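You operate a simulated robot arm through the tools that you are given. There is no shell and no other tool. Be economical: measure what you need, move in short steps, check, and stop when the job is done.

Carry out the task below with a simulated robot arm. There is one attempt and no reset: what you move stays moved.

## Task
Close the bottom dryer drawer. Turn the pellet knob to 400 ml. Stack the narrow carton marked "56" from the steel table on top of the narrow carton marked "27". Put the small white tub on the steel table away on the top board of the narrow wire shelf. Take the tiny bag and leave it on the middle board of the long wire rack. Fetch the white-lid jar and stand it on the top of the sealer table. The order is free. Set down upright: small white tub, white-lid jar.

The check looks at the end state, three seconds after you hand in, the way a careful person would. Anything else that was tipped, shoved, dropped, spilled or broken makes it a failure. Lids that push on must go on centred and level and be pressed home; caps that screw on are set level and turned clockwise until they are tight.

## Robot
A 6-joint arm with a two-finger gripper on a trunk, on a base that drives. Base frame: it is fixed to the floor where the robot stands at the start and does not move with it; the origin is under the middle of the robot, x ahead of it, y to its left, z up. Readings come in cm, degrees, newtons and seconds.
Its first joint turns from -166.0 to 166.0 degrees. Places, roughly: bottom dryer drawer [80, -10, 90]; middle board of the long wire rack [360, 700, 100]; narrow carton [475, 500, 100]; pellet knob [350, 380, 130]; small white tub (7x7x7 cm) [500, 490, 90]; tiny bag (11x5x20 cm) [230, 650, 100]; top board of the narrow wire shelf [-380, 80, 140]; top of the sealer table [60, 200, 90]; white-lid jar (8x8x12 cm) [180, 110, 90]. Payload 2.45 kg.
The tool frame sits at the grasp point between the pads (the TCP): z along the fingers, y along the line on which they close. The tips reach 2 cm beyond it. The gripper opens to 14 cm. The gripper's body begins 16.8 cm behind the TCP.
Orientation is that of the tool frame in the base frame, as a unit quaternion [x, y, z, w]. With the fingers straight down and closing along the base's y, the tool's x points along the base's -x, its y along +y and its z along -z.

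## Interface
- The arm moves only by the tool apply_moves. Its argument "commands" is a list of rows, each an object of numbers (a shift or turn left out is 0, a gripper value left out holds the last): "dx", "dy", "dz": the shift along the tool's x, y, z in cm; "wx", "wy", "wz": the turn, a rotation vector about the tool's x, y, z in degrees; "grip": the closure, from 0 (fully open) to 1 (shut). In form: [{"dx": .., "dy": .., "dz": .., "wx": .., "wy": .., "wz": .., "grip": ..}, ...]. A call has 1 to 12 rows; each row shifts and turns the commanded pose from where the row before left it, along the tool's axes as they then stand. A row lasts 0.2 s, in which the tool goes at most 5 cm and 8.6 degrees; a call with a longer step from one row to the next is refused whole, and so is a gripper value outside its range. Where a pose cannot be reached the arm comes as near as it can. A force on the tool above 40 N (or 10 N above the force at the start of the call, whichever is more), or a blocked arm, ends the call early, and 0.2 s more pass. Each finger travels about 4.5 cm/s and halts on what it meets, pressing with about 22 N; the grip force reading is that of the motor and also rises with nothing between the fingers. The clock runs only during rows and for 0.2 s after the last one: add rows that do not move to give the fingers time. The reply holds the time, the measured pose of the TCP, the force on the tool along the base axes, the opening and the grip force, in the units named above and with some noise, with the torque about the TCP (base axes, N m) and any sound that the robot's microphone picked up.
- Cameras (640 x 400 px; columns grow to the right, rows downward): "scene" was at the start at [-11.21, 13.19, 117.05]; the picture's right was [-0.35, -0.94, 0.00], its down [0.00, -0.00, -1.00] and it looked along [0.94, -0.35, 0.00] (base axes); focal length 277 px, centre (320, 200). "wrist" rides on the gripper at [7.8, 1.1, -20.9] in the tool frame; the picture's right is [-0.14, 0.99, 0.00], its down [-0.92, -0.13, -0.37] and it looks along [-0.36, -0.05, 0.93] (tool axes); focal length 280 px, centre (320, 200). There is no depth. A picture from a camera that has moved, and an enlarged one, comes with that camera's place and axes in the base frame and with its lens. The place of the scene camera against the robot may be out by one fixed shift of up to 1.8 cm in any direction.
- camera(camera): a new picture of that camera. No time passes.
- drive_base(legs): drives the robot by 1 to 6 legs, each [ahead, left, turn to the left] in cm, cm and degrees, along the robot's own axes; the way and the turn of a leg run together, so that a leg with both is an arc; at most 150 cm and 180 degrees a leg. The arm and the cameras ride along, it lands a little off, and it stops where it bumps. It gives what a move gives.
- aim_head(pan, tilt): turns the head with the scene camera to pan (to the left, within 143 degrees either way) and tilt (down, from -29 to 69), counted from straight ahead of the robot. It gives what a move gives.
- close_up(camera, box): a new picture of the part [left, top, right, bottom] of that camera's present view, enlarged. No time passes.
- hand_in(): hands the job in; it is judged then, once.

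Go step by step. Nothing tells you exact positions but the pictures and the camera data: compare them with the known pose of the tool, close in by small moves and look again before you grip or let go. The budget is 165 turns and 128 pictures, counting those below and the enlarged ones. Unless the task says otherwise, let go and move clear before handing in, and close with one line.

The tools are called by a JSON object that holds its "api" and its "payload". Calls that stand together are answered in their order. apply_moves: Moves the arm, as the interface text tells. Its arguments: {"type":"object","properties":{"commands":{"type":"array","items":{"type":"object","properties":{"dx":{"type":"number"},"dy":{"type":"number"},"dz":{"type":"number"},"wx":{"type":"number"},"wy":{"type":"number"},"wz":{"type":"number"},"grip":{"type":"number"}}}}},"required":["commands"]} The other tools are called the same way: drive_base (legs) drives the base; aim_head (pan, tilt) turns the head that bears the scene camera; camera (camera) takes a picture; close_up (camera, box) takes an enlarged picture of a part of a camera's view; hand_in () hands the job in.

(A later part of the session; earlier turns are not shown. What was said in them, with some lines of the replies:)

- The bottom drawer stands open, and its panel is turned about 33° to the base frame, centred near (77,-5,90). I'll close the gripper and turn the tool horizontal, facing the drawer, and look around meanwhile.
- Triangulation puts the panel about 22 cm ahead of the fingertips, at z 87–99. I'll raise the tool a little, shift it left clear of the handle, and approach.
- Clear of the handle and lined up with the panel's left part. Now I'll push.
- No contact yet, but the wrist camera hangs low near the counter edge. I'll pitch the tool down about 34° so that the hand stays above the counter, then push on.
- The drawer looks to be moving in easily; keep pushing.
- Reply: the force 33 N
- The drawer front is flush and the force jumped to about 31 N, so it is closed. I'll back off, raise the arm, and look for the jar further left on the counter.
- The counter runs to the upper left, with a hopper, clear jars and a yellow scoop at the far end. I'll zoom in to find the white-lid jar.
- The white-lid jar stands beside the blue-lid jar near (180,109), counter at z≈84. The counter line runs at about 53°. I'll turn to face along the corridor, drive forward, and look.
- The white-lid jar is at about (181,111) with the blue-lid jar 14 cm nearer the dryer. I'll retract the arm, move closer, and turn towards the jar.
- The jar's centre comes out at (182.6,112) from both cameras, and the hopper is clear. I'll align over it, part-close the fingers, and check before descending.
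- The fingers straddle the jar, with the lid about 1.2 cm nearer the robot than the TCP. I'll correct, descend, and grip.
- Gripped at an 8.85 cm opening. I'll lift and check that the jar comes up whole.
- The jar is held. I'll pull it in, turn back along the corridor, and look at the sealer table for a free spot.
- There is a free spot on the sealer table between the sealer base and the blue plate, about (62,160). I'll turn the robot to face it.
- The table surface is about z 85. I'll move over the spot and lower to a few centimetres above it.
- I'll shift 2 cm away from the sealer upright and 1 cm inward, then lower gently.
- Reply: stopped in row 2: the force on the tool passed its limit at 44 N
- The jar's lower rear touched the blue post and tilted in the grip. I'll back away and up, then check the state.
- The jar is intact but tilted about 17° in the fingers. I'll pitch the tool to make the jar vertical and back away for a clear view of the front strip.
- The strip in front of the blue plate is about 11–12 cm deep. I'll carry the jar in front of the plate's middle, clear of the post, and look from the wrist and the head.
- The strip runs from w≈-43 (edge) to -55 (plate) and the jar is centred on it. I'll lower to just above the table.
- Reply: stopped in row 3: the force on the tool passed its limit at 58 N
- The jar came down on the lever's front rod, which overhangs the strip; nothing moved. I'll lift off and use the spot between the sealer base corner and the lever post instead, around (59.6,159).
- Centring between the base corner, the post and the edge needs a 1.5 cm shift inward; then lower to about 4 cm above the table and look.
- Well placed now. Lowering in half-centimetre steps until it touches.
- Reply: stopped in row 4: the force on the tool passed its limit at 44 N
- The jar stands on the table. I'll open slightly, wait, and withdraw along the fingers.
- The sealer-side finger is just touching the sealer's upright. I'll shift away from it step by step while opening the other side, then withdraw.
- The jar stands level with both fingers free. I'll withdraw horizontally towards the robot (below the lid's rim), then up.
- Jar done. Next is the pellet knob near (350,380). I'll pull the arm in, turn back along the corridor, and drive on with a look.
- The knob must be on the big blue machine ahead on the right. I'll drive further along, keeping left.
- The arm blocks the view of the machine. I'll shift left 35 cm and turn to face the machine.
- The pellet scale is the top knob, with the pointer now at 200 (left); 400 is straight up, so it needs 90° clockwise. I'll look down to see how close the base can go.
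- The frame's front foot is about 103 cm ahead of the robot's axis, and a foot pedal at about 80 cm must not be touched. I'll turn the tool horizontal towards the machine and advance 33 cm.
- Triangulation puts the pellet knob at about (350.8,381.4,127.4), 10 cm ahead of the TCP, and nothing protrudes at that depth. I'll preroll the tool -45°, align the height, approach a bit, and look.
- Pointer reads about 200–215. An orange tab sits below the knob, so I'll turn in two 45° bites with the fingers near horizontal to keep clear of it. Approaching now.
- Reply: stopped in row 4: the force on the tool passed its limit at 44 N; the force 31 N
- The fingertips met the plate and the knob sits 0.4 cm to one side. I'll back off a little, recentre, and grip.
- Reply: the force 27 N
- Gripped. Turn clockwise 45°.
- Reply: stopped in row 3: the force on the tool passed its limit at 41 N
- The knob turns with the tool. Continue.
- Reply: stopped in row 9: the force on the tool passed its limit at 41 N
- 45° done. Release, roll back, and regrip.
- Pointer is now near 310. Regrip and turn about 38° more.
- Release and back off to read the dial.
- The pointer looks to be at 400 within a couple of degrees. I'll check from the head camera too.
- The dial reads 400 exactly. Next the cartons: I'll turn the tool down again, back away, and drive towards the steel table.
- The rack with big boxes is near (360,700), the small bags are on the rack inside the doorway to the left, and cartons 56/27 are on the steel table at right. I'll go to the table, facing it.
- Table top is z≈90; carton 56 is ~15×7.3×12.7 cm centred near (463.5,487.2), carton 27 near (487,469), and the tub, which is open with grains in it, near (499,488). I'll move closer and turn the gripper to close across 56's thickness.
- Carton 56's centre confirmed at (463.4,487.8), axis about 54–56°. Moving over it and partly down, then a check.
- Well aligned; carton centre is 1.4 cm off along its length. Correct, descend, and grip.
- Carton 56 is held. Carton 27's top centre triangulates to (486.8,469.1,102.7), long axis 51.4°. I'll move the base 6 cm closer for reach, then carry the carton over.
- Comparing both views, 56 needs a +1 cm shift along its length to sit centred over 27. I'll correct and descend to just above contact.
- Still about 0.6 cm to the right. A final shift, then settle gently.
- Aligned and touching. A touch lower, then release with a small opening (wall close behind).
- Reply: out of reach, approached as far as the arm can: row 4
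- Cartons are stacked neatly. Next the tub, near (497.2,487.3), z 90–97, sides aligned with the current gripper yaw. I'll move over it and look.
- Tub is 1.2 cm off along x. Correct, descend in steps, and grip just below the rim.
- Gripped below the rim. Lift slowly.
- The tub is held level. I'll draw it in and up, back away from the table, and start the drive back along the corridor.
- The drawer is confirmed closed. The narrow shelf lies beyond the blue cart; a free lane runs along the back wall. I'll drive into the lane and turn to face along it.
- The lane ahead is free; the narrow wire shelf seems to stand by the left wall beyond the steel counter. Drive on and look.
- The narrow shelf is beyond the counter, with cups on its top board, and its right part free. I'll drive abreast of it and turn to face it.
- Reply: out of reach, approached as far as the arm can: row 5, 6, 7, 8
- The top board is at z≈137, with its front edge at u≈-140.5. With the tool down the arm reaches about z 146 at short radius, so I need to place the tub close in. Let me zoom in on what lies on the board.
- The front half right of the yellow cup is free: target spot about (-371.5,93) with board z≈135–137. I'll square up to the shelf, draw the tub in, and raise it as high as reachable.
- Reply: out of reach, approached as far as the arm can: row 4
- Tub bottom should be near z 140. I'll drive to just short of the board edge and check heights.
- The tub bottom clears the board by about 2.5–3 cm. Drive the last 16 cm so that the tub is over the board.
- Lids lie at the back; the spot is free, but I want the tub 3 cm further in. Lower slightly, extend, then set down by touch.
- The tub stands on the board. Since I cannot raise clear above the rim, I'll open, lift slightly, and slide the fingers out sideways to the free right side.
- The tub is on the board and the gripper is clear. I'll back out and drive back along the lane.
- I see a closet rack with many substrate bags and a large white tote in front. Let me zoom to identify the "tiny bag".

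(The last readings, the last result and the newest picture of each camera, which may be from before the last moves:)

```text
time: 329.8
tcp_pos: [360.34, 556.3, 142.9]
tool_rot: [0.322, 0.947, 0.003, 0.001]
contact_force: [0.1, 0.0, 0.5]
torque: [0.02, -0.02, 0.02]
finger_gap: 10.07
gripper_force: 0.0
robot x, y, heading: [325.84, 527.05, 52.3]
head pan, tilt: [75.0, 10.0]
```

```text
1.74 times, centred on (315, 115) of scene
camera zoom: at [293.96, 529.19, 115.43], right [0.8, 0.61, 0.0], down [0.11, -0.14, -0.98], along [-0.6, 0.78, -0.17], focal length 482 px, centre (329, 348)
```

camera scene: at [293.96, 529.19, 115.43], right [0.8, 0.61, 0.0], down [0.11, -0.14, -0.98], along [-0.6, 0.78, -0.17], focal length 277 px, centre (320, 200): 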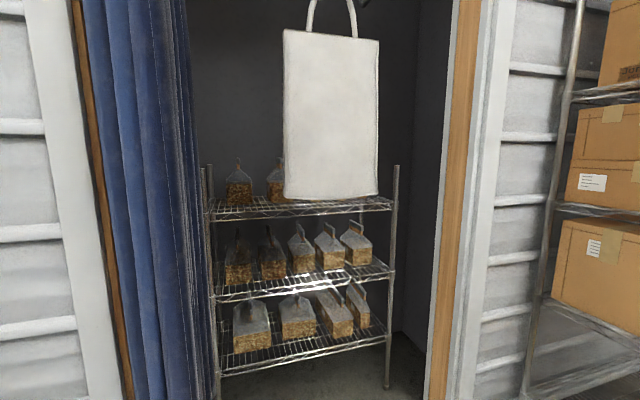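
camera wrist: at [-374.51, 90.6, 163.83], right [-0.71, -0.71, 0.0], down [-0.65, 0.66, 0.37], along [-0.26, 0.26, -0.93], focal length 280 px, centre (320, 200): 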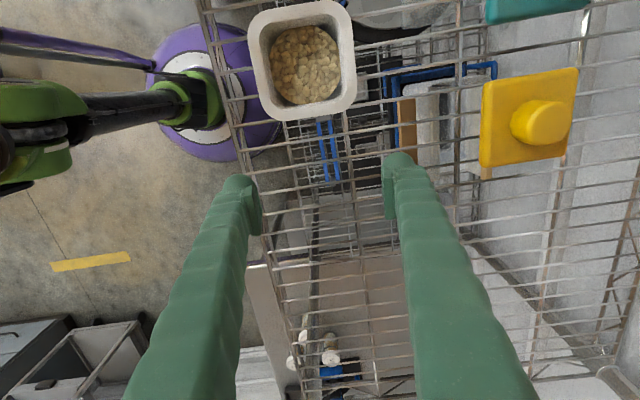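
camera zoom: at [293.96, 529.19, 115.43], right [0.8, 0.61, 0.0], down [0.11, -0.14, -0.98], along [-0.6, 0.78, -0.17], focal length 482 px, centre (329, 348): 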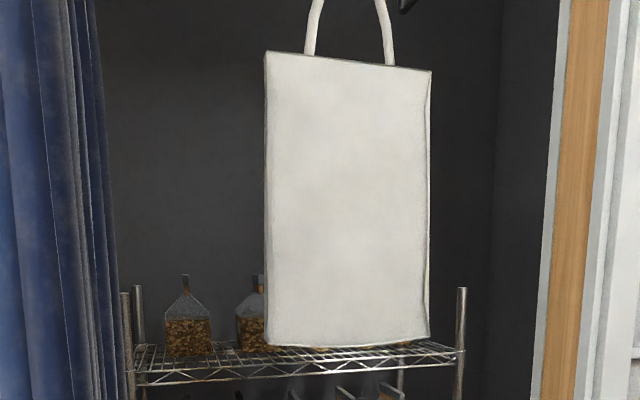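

A white tote hangs in front of the rack's top board; the tiny bag may stand behind it. I'll move along to get a view from the right.

{"api": "drive_base", "payload": {"legs": [[55, 0, 0]]}}

{"api": "aim_head", "payload": {"pan": 100, "tilt": 5}}

{"api": "camera", "payload": {"camera": "scene"}}

```text
time: 333.0
tcp_pos: [394.11, 600.1, 142.87]
tool_rot: [0.321, 0.947, 0.003, 0.001]
contact_force: [-0.8, 0.4, 0.0]
torque: [0.01, 0.0, 0.0]
finger_gap: 10.08
gripper_force: 0.1
robot x, y, heading: [359.48, 571.1, 52.5]
head pan, tilt: [75.0, 10.0]
```

```text
time: 333.9
tcp_pos: [394.04, 600.18, 142.88]
tool_rot: [0.322, 0.947, 0.003, 0.001]
contact_force: [0.2, 0.7, -0.2]
torque: [0.0, 0.02, -0.01]
finger_gap: 10.1
gripper_force: 0.0
robot x, y, heading: [359.55, 571.25, 52.3]
head pan, tilt: [100.0, 5.0]
```

```text
20 pictures are left
camera scene: at [325.25, 569.84, 116.23], right [0.46, 0.89, 0.0], down [0.08, -0.04, -1.0], along [-0.88, 0.46, -0.09], focal length 277 px, centre (320, 200)
```

scene: 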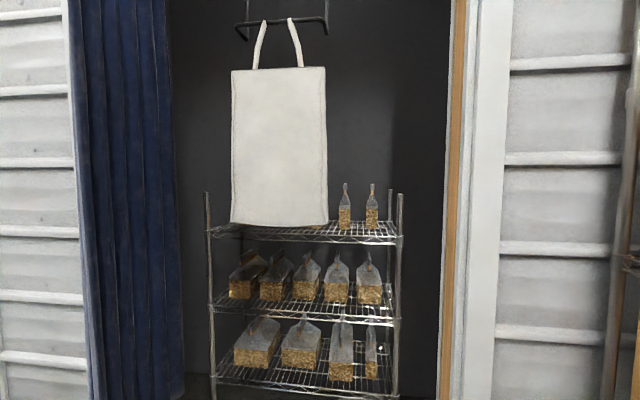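

Two narrow bags stand on the top board to the right of the hanging tote; the right-hand one matches the given place (230,650). Zoom to compare.

{"api": "close_up", "payload": {"camera": "scene", "box": [310, 160, 420, 255]}}

```text
4.21 times, centred on (365, 208) of scene
camera zoom: at [325.25, 569.84, 116.23], right [0.46, 0.89, 0.0], down [0.08, -0.04, -1.0], along [-0.88, 0.46, -0.09], focal length 1166 px, centre (130, 168)
```

zoom: 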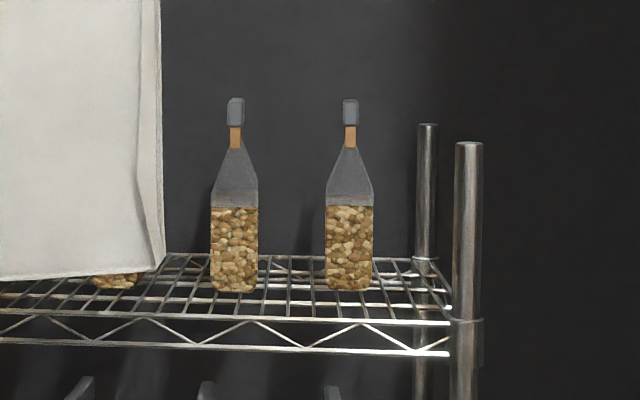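

Both look alike; the right-hand bag at about (228,646) matches. The tote hangs 14 cm to its left in the doorway, the jamb is 20 cm to its right, so I can reach in between. I'll position the robot in front and orient the tool.

{"api": "drive_base", "payload": {"legs": [[-15, 45, 0], [0, 0, 90.5]]}}

{"api": "apply_moves", "payload": {"commands": [{"wz": -8.2}, {"wz": -8.2}, {"wz": -8.2}, {"wz": -8.2}, {"wz": -8.2}, {"wz": -8.2}, {"wz": -8.2}, {"wz": -8.2}, {"wz": -8.2}, {"wz": -8.2}, {"wz": -8.0}]}}

{"api": "apply_moves", "payload": {"commands": [{"dz": 4}, {"dz": 4}, {"dz": 4}, {"wy": -8}, {"wy": -8}, {"wy": -8}, {"wy": -8}, {"wy": -8}, {"wy": -8}, {"wy": -7}]}}

{"api": "aim_head", "payload": {"pan": -5, "tilt": 8}}

{"api": "camera", "payload": {"camera": "scene"}}

{"api": "camera", "payload": {"camera": "wrist"}}

```text
time: 340.5
tcp_pos: [286.77, 621.18, 142.83]
tool_rot: [-0.437, 0.899, 0.002, -0.001]
contact_force: [0.7, 0.5, -0.8]
torque: [0.0, 0.01, -0.01]
finger_gap: 10.08
gripper_force: 0.1
robot x, y, heading: [315.06, 586.27, 142.0]
head pan, tilt: [100.0, 5.0]
```

```text
time: 342.9
tcp_pos: [286.89, 621.21, 142.86]
tool_rot: [0.945, -0.326, -0.002, 0.0]
contact_force: [-0.7, 0.7, -0.1]
torque: [-0.03, 0.0, 0.01]
finger_gap: 10.07
gripper_force: 0.0
robot x, y, heading: [315.47, 586.39, 141.9]
head pan, tilt: [100.0, 5.0]
```

```text
time: 345.3
tcp_pos: [280.4, 623.51, 134.9]
tool_rot: [0.852, -0.24, -0.447, -0.127]
contact_force: [-0.5, -0.3, -0.1]
torque: [-0.03, 0.02, -0.04]
finger_gap: 10.09
gripper_force: 0.1
robot x, y, heading: [315.59, 586.26, 141.7]
head pan, tilt: [100.0, 5.0]
stopped in row 10: the arm was blocked; the commanded pose is now the measured one
```

```text
time: 347.1
tcp_pos: [280.4, 623.46, 134.84]
tool_rot: [0.852, -0.24, -0.447, -0.127]
contact_force: [0.2, 1.0, 0.1]
torque: [0.02, 0.01, 0.01]
finger_gap: 10.09
gripper_force: 0.0
robot x, y, heading: [315.18, 585.97, 141.8]
head pan, tilt: [-5.0, 8.0]
```

```text
18 pictures are left
camera scene: at [310.4, 555.52, 115.39], right [-0.42, 0.91, 0.0], down [0.16, 0.08, -0.98], along [-0.89, -0.42, -0.18], focal length 277 px, centre (320, 200)
```

scene: 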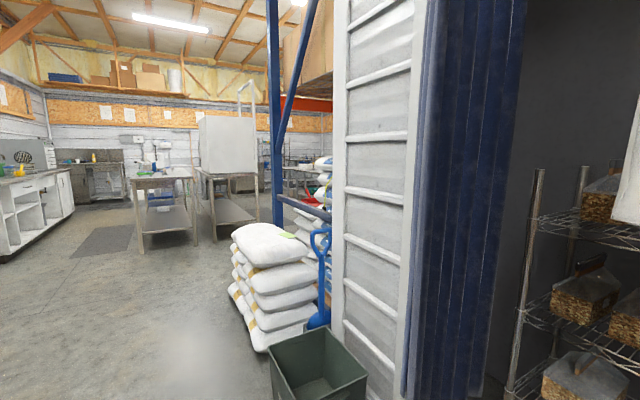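

```text
17 pictures are left
camera wrist: at [298.3, 611.25, 140.31], right [-0.58, -0.8, 0.11], down [-0.12, 0.22, 0.97], along [-0.8, 0.55, -0.23], focal length 280 px, centre (320, 200)
```

wrist: 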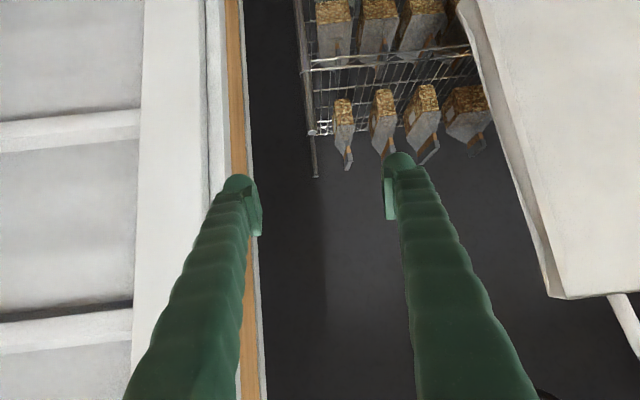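

The head got nudged aside by the arm, but the wrist view is good: the tiny bag (rightmost) is at about (230,646), base z 92.5. I'll extend the arm between tote and jamb towards it.

{"api": "apply_moves", "payload": {"commands": [{"dx": -0.22, "dy": 0.65, "dz": 4.8}, {"dx": -0.22, "dy": 0.65, "dz": 4.8}, {"dx": -0.22, "dy": 0.65, "dz": 4.8}, {"dx": -0.22, "dy": 0.65, "dz": 4.8}, {"dx": -0.22, "dy": 0.65, "dz": 4.8}, {"dx": -0.22, "dy": 0.65, "dz": 4.8}, {"dx": -0.22, "dy": 0.65, "dz": 4.8}]}}

{"api": "camera", "payload": {"camera": "wrist"}}

```text
time: 348.7
tcp_pos: [254.45, 635.09, 117.07]
tool_rot: [0.852, -0.242, -0.447, -0.128]
contact_force: [0.5, -0.6, -0.1]
torque: [0.01, 0.06, -0.04]
finger_gap: 10.09
gripper_force: 0.0
robot x, y, heading: [315.15, 586.35, 141.8]
head pan, tilt: [-5.0, 8.0]
```

```text
16 pictures are left
camera wrist: at [272.14, 622.7, 122.49], right [-0.59, -0.8, 0.11], down [-0.12, 0.22, 0.97], along [-0.8, 0.56, -0.23], focal length 280 px, centre (320, 200)
```

wrist: 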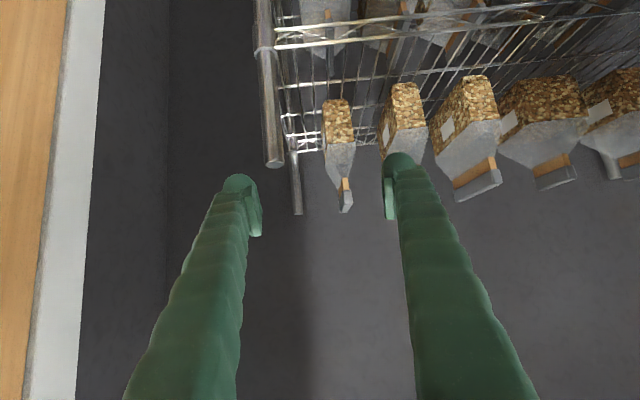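

Bag confirmed at (231.5,645.5). Continue in, narrowing the fingers to clear its neighbour.

{"api": "apply_moves", "payload": {"commands": [{"dx": -0.1, "dy": 0.8, "dz": 4, "grip": 0.39}, {"dx": -0.1, "dy": 0.8, "dz": 4}, {"dx": -0.1, "dy": 0.8, "dz": 4}, {"dx": -0.1, "dy": 0.8, "dz": 4}, {"dz": 4}]}}

{"api": "camera", "payload": {"camera": "wrist"}}

```text
time: 349.5
tcp_pos: [245.19, 637.72, 110.82]
tool_rot: [0.851, -0.244, -0.447, -0.129]
contact_force: [21.5, -18.9, 25.6]
torque: [1.32, -1.18, -1.97]
finger_gap: 8.88
gripper_force: 2.8
robot x, y, heading: [315.59, 586.36, 141.7]
head pan, tilt: [-5.0, 8.0]
stopped in row 4: the force on the tool passed its limit at 129 N (the readings are from after the stop); the commanded pose is now the measured one
```

```text
15 pictures are left
camera wrist: at [262.92, 625.38, 116.43], right [-0.59, -0.8, 0.11], down [-0.12, 0.22, 0.97], along [-0.8, 0.56, -0.23], focal length 280 px, centre (320, 200)
```

wrist: 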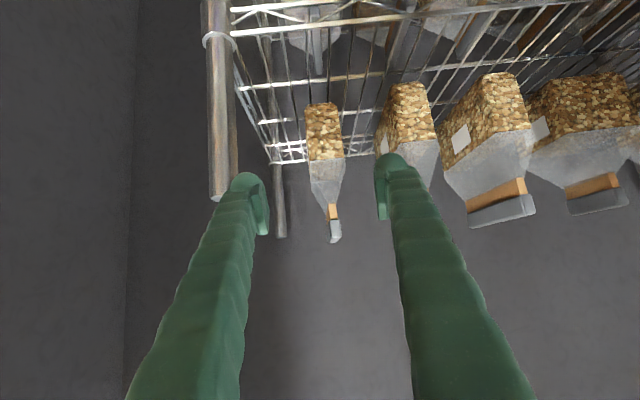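

The finger struck the rack's front post, which stands close by the bag on the right; the bags haven't moved. I'll back off, square the approach to the rack, and shift left for clearance.

{"api": "apply_moves", "payload": {"commands": [{"dz": -2}, {"dz": -2}, {"dy": 1.2, "wx": 2.05, "wz": 1.42}, {"dy": 1.2, "wx": 2.05, "wz": 1.42}, {"grip": 0.42}]}}

{"api": "camera", "payload": {"camera": "wrist"}}

```text
time: 350.7
tcp_pos: [246.38, 634.27, 112.97]
tool_rot: [0.841, -0.28, -0.439, -0.147]
contact_force: [0.2, 0.2, 0.0]
torque: [-0.01, 0.0, 0.01]
finger_gap: 8.14
gripper_force: 0.0
robot x, y, heading: [315.28, 586.25, 141.8]
head pan, tilt: [-5.0, 8.0]
```

```text
14 pictures are left
camera wrist: at [262.95, 620.34, 118.52], right [-0.66, -0.74, 0.11], down [-0.1, 0.23, 0.97], along [-0.75, 0.62, -0.23], focal length 280 px, centre (320, 200)
```

wrist: 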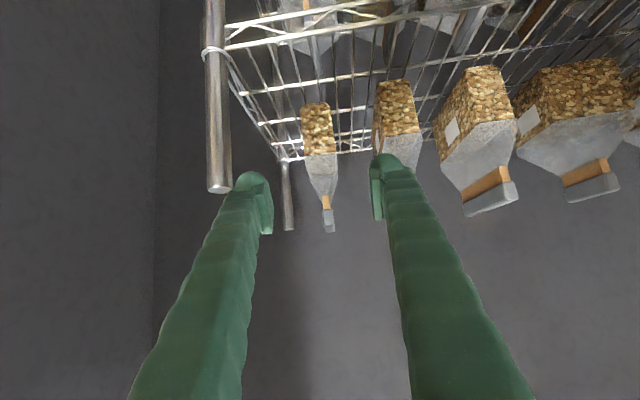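

Now clear of post and neighbour on both sides. Advance to the bag.

{"api": "apply_moves", "payload": {"commands": [{"dz": 4}, {"dz": 4}, {"dz": 4}, {"dz": 3}, {"dz": 3}, {"dz": 2.5}, {}]}}

{"api": "camera", "payload": {"camera": "wrist"}}

```text
time: 352.3
tcp_pos: [232.97, 644.47, 101.22]
tool_rot: [0.841, -0.28, -0.439, -0.147]
contact_force: [-0.2, 0.2, -0.5]
torque: [0.0, 0.05, 0.02]
finger_gap: 8.11
gripper_force: 0.0
robot x, y, heading: [315.64, 586.35, 141.8]
head pan, tilt: [-5.0, 8.0]
```

```text
13 pictures are left
camera wrist: at [249.68, 630.64, 106.83], right [-0.66, -0.74, 0.11], down [-0.1, 0.23, 0.97], along [-0.75, 0.62, -0.23], focal length 280 px, centre (320, 200)
```

wrist: 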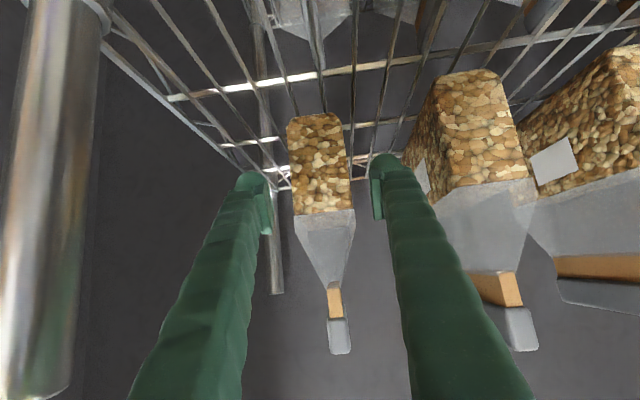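

The bag is centred between the fingers. A further 4.5 cm in, then grip.

{"api": "apply_moves", "payload": {"commands": [{"dz": 2}, {"dz": 1.5}, {"dz": 1}, {}, {"grip": 1}, {}, {}, {}]}}

{"api": "apply_moves", "payload": {"commands": [{"dx": -1.65, "dz": -1.13}, {"dx": -2.5, "dz": -1.7}, {"dx": -2.5, "dz": -1.7}, {"dx": -2.5, "dz": -1.7}]}}

{"api": "camera", "payload": {"camera": "wrist"}}

```text
time: 354.1
tcp_pos: [229.94, 646.61, 98.75]
tool_rot: [0.841, -0.281, -0.439, -0.147]
contact_force: [-0.5, 1.0, 0.6]
torque: [0.03, 0.03, -0.04]
finger_gap: 4.69
gripper_force: 22.5
robot x, y, heading: [315.71, 586.34, 142.0]
head pan, tilt: [-5.0, 8.0]
```

```text
time: 355.1
tcp_pos: [229.72, 646.62, 109.88]
tool_rot: [0.84, -0.281, -0.44, -0.147]
contact_force: [-0.6, 0.0, -1.7]
torque: [0.01, -0.05, -0.03]
finger_gap: 4.7
gripper_force: 21.7
robot x, y, heading: [315.43, 586.14, 141.7]
head pan, tilt: [-5.0, 8.0]
```

```text
12 pictures are left
camera wrist: at [246.42, 632.71, 115.28], right [-0.66, -0.75, 0.11], down [-0.1, 0.23, 0.97], along [-0.75, 0.62, -0.23], focal length 280 px, centre (320, 200)
```

wrist: 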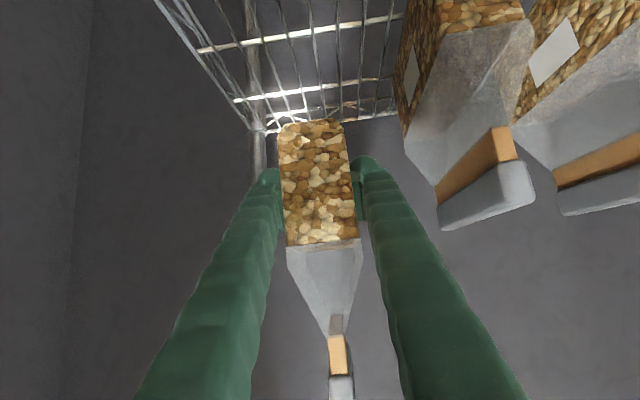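

The bag is held. I'll draw it straight out, back the base away, and move sideways towards the long rack, keeping clear of the floor hatch and hose in front of it.

{"api": "apply_moves", "payload": {"commands": [{"dx": 2.54, "dz": -3.7}, {"dx": 2.54, "dz": -3.7}, {"dx": 2.54, "dz": -3.7}, {"dx": 2.54, "dz": -3.7}, {"dx": 2.54, "dz": -3.7}, {"dx": 2.54, "dz": -3.7}, {"dx": 2.54, "dz": -3.7}]}}

{"api": "drive_base", "payload": {"legs": [[-88, 0, 0], [0, 0, 1.2], [0, -75, 0]]}}

{"api": "aim_head", "payload": {"pan": -10, "tilt": 15}}

{"api": "camera", "payload": {"camera": "scene"}}

```text
time: 356.7
tcp_pos: [254.98, 627.4, 109.99]
tool_rot: [0.841, -0.28, -0.44, -0.147]
contact_force: [0.0, -0.2, -2.6]
torque: [0.0, -0.06, 0.01]
finger_gap: 4.7
gripper_force: 22.1
robot x, y, heading: [315.44, 585.91, 141.8]
head pan, tilt: [-5.0, 8.0]
```

```text
time: 365.5
tcp_pos: [370.91, 630.69, 109.94]
tool_rot: [0.843, -0.274, -0.44, -0.144]
contact_force: [-0.1, -0.9, -2.4]
torque: [-0.03, -0.05, -0.01]
finger_gap: 4.68
gripper_force: 22.2
robot x, y, heading: [431.65, 589.83, 142.6]
head pan, tilt: [-5.0, 8.0]
```

```text
time: 366.2
tcp_pos: [371.05, 630.57, 110.09]
tool_rot: [0.843, -0.274, -0.44, -0.144]
contact_force: [0.3, -0.2, -1.5]
torque: [0.0, -0.03, 0.01]
finger_gap: 4.67
gripper_force: 21.9
robot x, y, heading: [431.91, 590.14, 142.5]
head pan, tilt: [-10.0, 15.0]
```

```text
11 pictures are left
camera scene: at [429.47, 570.44, 114.62], right [0.74, 0.68, 0.0], down [0.18, -0.19, -0.97], along [-0.65, 0.71, -0.26], focal length 277 px, centre (320, 200)
```

scene: 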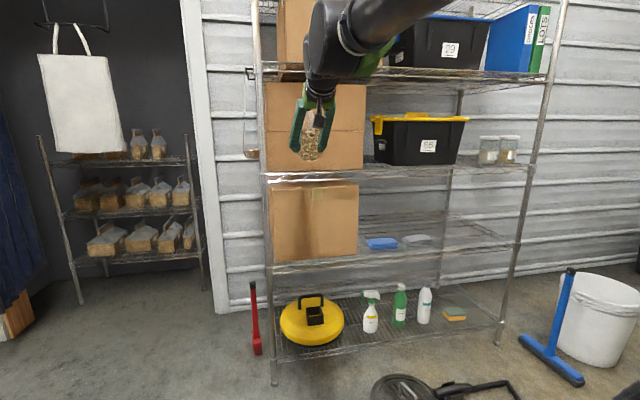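

The middle board (third of five) holds a yellow-lid bin, two jars and boxes. I'll zoom to check the free space in front of the bin.

{"api": "close_up", "payload": {"camera": "scene", "box": [340, 90, 560, 200]}}

```text
2.91 times, centred on (450, 145) of scene
camera zoom: at [429.47, 570.44, 114.62], right [0.74, 0.68, 0.0], down [0.18, -0.19, -0.97], along [-0.65, 0.71, -0.26], focal length 805 px, centre (-58, 360)
```

zoom: 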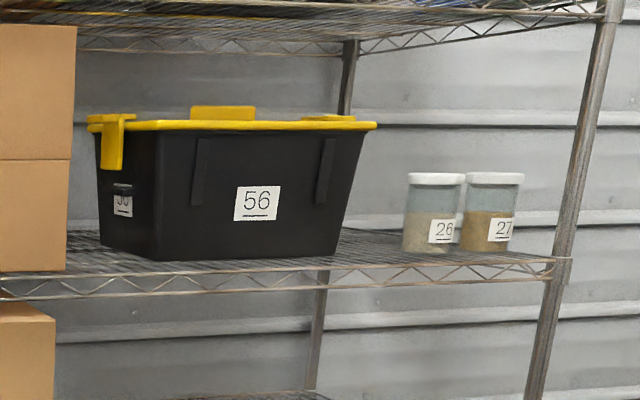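

There is an 11–12 cm deep free strip at the front edge, with a gap between bin and jars at u≈805, big enough for the bag. I'll sidestep, swing the bag right, and check before moving in.

{"api": "drive_base", "payload": {"legs": [[0, -24, 0]]}}

{"api": "apply_moves", "payload": {"commands": [{"dy": -4.9}, {"dy": -4.9}, {"dy": -4.9}, {"dy": -4.9}, {"dy": -4.9}, {"dy": -4.9}, {"dy": -4.9}, {"dy": -4.9}, {"dy": -4.9}, {"dy": -4.9}, {"dy": -4.9}]}}

{"api": "camera", "payload": {"camera": "scene"}}

{"api": "camera", "payload": {"camera": "wrist"}}

```text
time: 367.9
tcp_pos: [385.37, 649.37, 110.01]
tool_rot: [0.843, -0.274, -0.44, -0.144]
contact_force: [-0.4, 0.5, -2.7]
torque: [0.01, -0.02, 0.0]
finger_gap: 4.68
gripper_force: 21.8
robot x, y, heading: [446.4, 608.72, 142.9]
head pan, tilt: [-10.0, 15.0]
```

```text
time: 370.4
tcp_pos: [416.73, 692.91, 110.29]
tool_rot: [0.843, -0.274, -0.441, -0.144]
contact_force: [-0.4, -0.3, -1.6]
torque: [0.01, -0.03, -0.05]
finger_gap: 4.68
gripper_force: 22.3
robot x, y, heading: [446.09, 609.05, 142.3]
head pan, tilt: [-10.0, 15.0]
```

```text
9 pictures are left
camera scene: at [443.81, 589.17, 114.61], right [0.74, 0.68, 0.0], down [0.18, -0.19, -0.97], along [-0.65, 0.71, -0.26], focal length 277 px, centre (320, 200)
```

scene: 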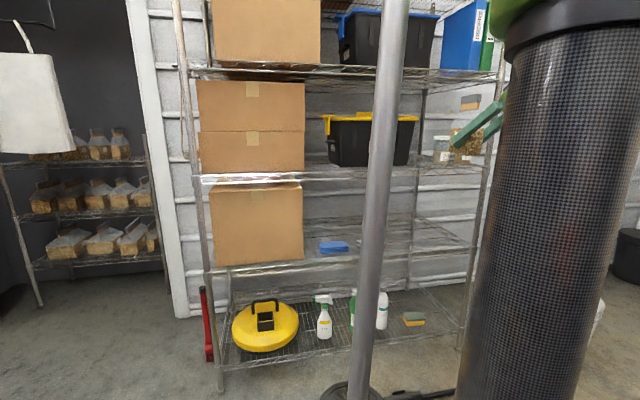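

```text
8 pictures are left
camera wrist: at [433.68, 679.42, 115.78], right [-0.65, -0.76, 0.11], down [-0.11, 0.23, 0.97], along [-0.76, 0.61, -0.23], focal length 280 px, centre (320, 200)
```

wrist: 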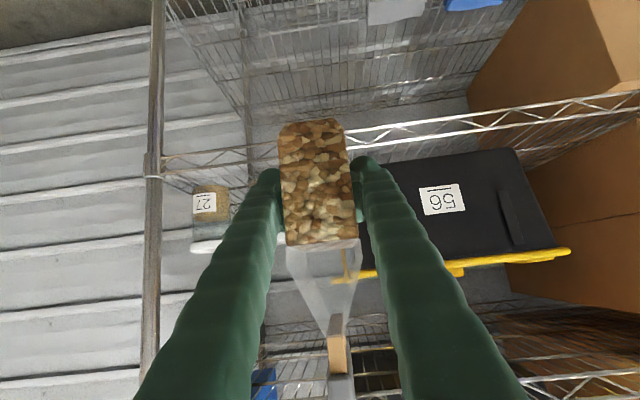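

The gap is right; I'll shift 2.5 cm away from the bin's rim and drive in most of the way.

{"api": "apply_moves", "payload": {"commands": [{"dy": -2.5}, {}]}}

{"api": "drive_base", "payload": {"legs": [[18, 0, 0]]}}

{"api": "camera", "payload": {"camera": "wrist"}}

```text
time: 370.9
tcp_pos: [418.4, 694.88, 110.28]
tool_rot: [0.843, -0.274, -0.441, -0.144]
contact_force: [0.3, -0.3, -2.4]
torque: [0.02, -0.01, 0.0]
finger_gap: 4.68
gripper_force: 21.7
robot x, y, heading: [446.15, 608.91, 142.6]
head pan, tilt: [-10.0, 15.0]
```

```text
time: 372.4
tcp_pos: [404.22, 705.77, 110.36]
tool_rot: [0.843, -0.274, -0.44, -0.143]
contact_force: [0.6, 0.0, -3.1]
torque: [-0.01, -0.04, -0.02]
finger_gap: 4.68
gripper_force: 22.0
robot x, y, heading: [432.11, 620.16, 142.6]
head pan, tilt: [-10.0, 15.0]
```

```text
7 pictures are left
camera wrist: at [421.03, 692.2, 115.77], right [-0.65, -0.75, 0.11], down [-0.1, 0.23, 0.97], along [-0.76, 0.61, -0.23], focal length 280 px, centre (320, 200)
```

wrist: 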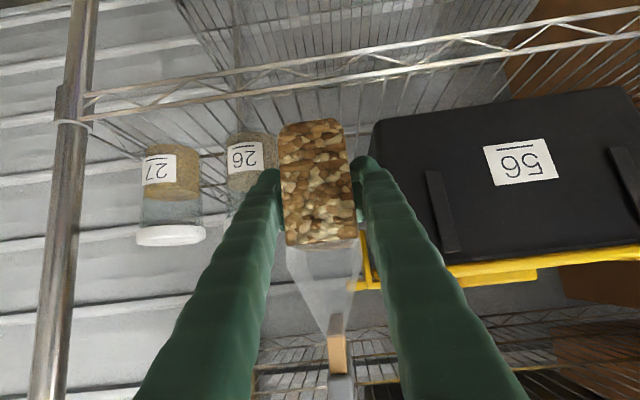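

Clear on both sides. Another 6.5 cm forward, then lower.

{"api": "drive_base", "payload": {"legs": [[6.5, 0, 0]]}}

{"api": "apply_moves", "payload": {"commands": [{"dx": 1.65, "dz": 1.13}, {"dx": 1.23, "dz": 0.85}, {}]}}

{"api": "camera", "payload": {"camera": "wrist"}}

```text
time: 373.4
tcp_pos: [398.83, 709.86, 110.13]
tool_rot: [0.842, -0.275, -0.441, -0.145]
contact_force: [0.2, 1.0, -2.1]
torque: [0.03, -0.01, 0.02]
finger_gap: 4.69
gripper_force: 22.1
robot x, y, heading: [426.59, 623.98, 142.7]
head pan, tilt: [-10.0, 15.0]
```

```text
time: 374.2
tcp_pos: [398.88, 709.76, 106.86]
tool_rot: [0.843, -0.275, -0.44, -0.144]
contact_force: [0.5, -0.6, -2.8]
torque: [-0.01, -0.02, 0.0]
finger_gap: 4.67
gripper_force: 22.5
robot x, y, heading: [426.74, 624.19, 142.7]
head pan, tilt: [-10.0, 15.0]
```

```text
6 pictures are left
camera wrist: at [415.8, 696.25, 112.27], right [-0.65, -0.75, 0.11], down [-0.1, 0.23, 0.97], along [-0.76, 0.61, -0.23], focal length 280 px, centre (320, 200)
```

wrist: 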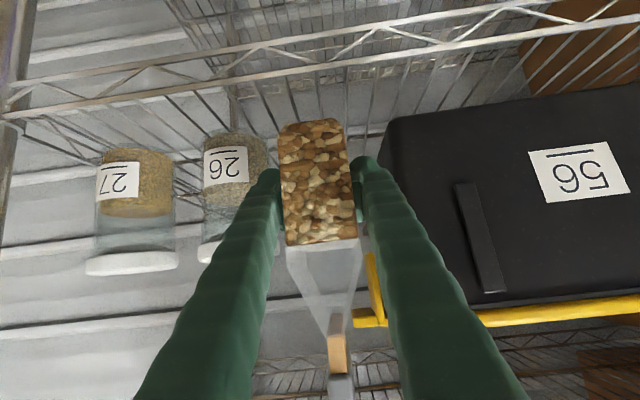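

The bag's front is about 1 cm inside the edge. I'll ease it 0.8 cm further in and lower to contact.

{"api": "apply_moves", "payload": {"commands": [{"dx": -0.45, "dz": 0.66}, {"dx": 0.66, "dz": 0.45}, {"dx": 0.41, "dz": 0.28}, {"dx": 0.41, "dz": 0.28}, {"dx": 0.33, "dz": 0.23}, {}]}}

```text
time: 375.6
tcp_pos: [398.25, 710.27, 104.56]
tool_rot: [0.842, -0.274, -0.441, -0.144]
contact_force: [-0.5, 0.1, -1.8]
torque: [-0.02, -0.03, 0.01]
finger_gap: 4.71
gripper_force: 21.9
robot x, y, heading: [426.86, 624.03, 142.7]
head pan, tilt: [-10.0, 15.0]
```

{"api": "apply_moves", "payload": {"commands": [{"dx": 0.33, "dz": 0.23}, {"dx": 0.33, "dz": 0.23}, {"dx": 0.25, "dz": 0.17}, {}]}}

{"api": "camera", "payload": {"camera": "wrist"}}

```text
time: 376.6
tcp_pos: [398.34, 710.26, 103.49]
tool_rot: [0.843, -0.274, -0.44, -0.144]
contact_force: [0.4, 0.0, -2.4]
torque: [-0.02, -0.02, 0.01]
finger_gap: 4.71
gripper_force: 22.0
robot x, y, heading: [426.84, 624.03, 142.7]
head pan, tilt: [-10.0, 15.0]
```

```text
5 pictures are left
camera wrist: at [415.09, 696.75, 108.96], right [-0.65, -0.75, 0.11], down [-0.1, 0.23, 0.97], along [-0.76, 0.61, -0.23], focal length 280 px, centre (320, 200)
```

wrist: 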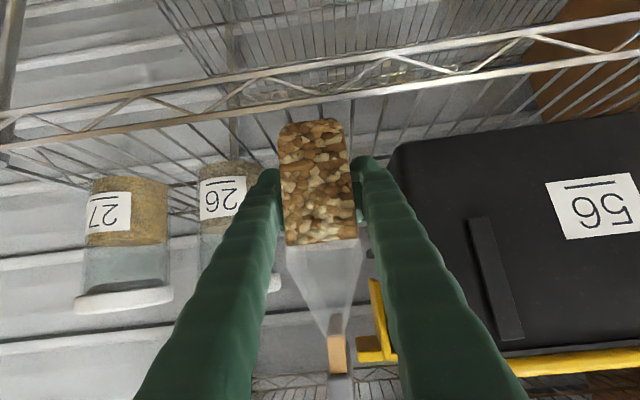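

Still about 1 cm above the board. Continue down gently.

{"api": "apply_moves", "payload": {"commands": [{"dx": 0.33, "dz": 0.23}, {"dx": 0.25, "dz": 0.17}, {"dx": 0.25, "dz": 0.17}, {}]}}

```text
time: 377.6
tcp_pos: [398.25, 710.4, 102.5]
tool_rot: [0.842, -0.274, -0.441, -0.144]
contact_force: [0.9, 6.0, 22.3]
torque: [-0.17, -0.27, 0.0]
finger_gap: 4.71
gripper_force: 21.9
robot x, y, heading: [426.82, 624.06, 142.5]
head pan, tilt: [-10.0, 15.0]
```

Contact. Relieve the press slightly, release, and check it stands.

{"api": "apply_moves", "payload": {"commands": [{"dx": -0.15, "dz": -0.1}, {"grip": 0.53}, {}, {}, {}]}}

{"api": "camera", "payload": {"camera": "wrist"}}

```text
time: 378.9
tcp_pos: [398.22, 710.29, 102.58]
tool_rot: [0.843, -0.275, -0.44, -0.144]
contact_force: [-0.3, 0.3, -0.1]
torque: [0.02, -0.01, -0.02]
finger_gap: 6.59
gripper_force: 0.0
robot x, y, heading: [426.82, 624.02, 142.5]
head pan, tilt: [-10.0, 15.0]
```

```text
4 pictures are left
camera wrist: at [415.07, 696.69, 108.12], right [-0.65, -0.75, 0.11], down [-0.1, 0.23, 0.97], along [-0.76, 0.61, -0.23], focal length 280 px, centre (320, 200)
```

wrist: 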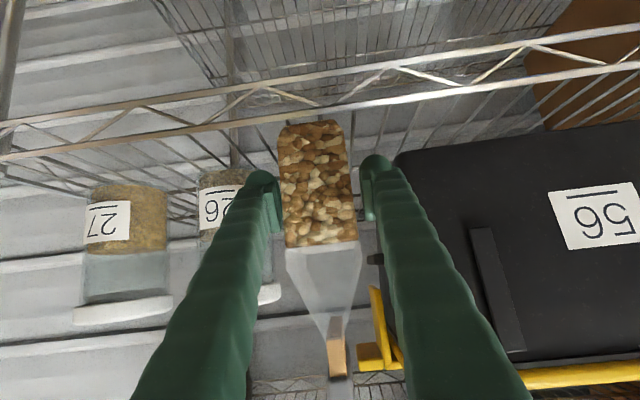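

The bag stands on the board. Centre the fingers and back straight out.

{"api": "apply_moves", "payload": {"commands": [{"dy": -0.4}, {"dx": 0.85, "dz": -1.23}, {"dx": 1.13, "dz": -1.64}, {"dx": 1.7, "dz": -2.5}, {"dx": 2.3, "dz": -3.3}, {"dx": 2.3, "dz": -3.3}]}}

{"api": "drive_base", "payload": {"legs": [[-20, 0, 0]]}}

{"api": "camera", "payload": {"camera": "wrist"}}

```text
time: 380.2
tcp_pos: [410.1, 702.07, 102.75]
tool_rot: [0.843, -0.274, -0.441, -0.144]
contact_force: [0.2, 0.4, -0.3]
torque: [-0.02, 0.03, 0.02]
finger_gap: 6.57
gripper_force: 0.0
robot x, y, heading: [426.9, 623.68, 142.7]
head pan, tilt: [-10.0, 15.0]
```

```text
time: 381.9
tcp_pos: [426.13, 689.7, 102.7]
tool_rot: [0.843, -0.273, -0.441, -0.143]
contact_force: [-0.5, -0.3, -1.3]
torque: [-0.02, -0.01, 0.0]
finger_gap: 6.6
gripper_force: 0.0
robot x, y, heading: [442.99, 611.6, 142.4]
head pan, tilt: [-10.0, 15.0]
```

```text
3 pictures are left
camera wrist: at [442.98, 676.1, 108.27], right [-0.65, -0.76, 0.11], down [-0.11, 0.23, 0.97], along [-0.76, 0.61, -0.23], focal length 280 px, centre (320, 200)
```

wrist: 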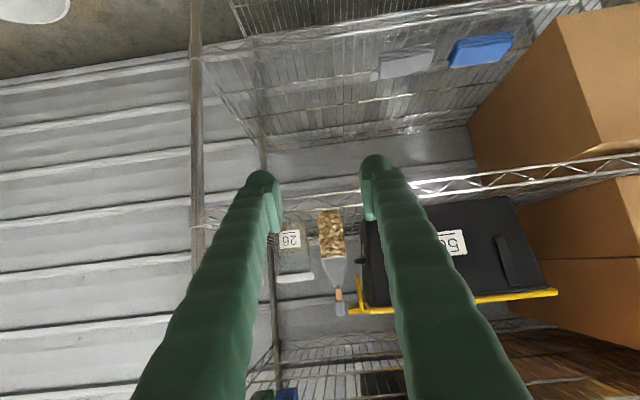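

The bag stands on the middle board between bin and jars, and the gripper is clear. Every part of the task has been done and checked, so I'm handing in.

{"api": "hand_in", "payload": {}}

```text
The job is handed in.
```

All six parts are done and the job is handed in: drawer closed, pellet knob at 400 ml, carton 56 on 27, tub on the top board of the narrow shelf, tiny bag on the middle board of the long rack, and jar on the sealer table; on the way the jar twice touched the sealer table's lever and the gripper struck a post of the closet rack hard, but the pictures showed nothing moved.
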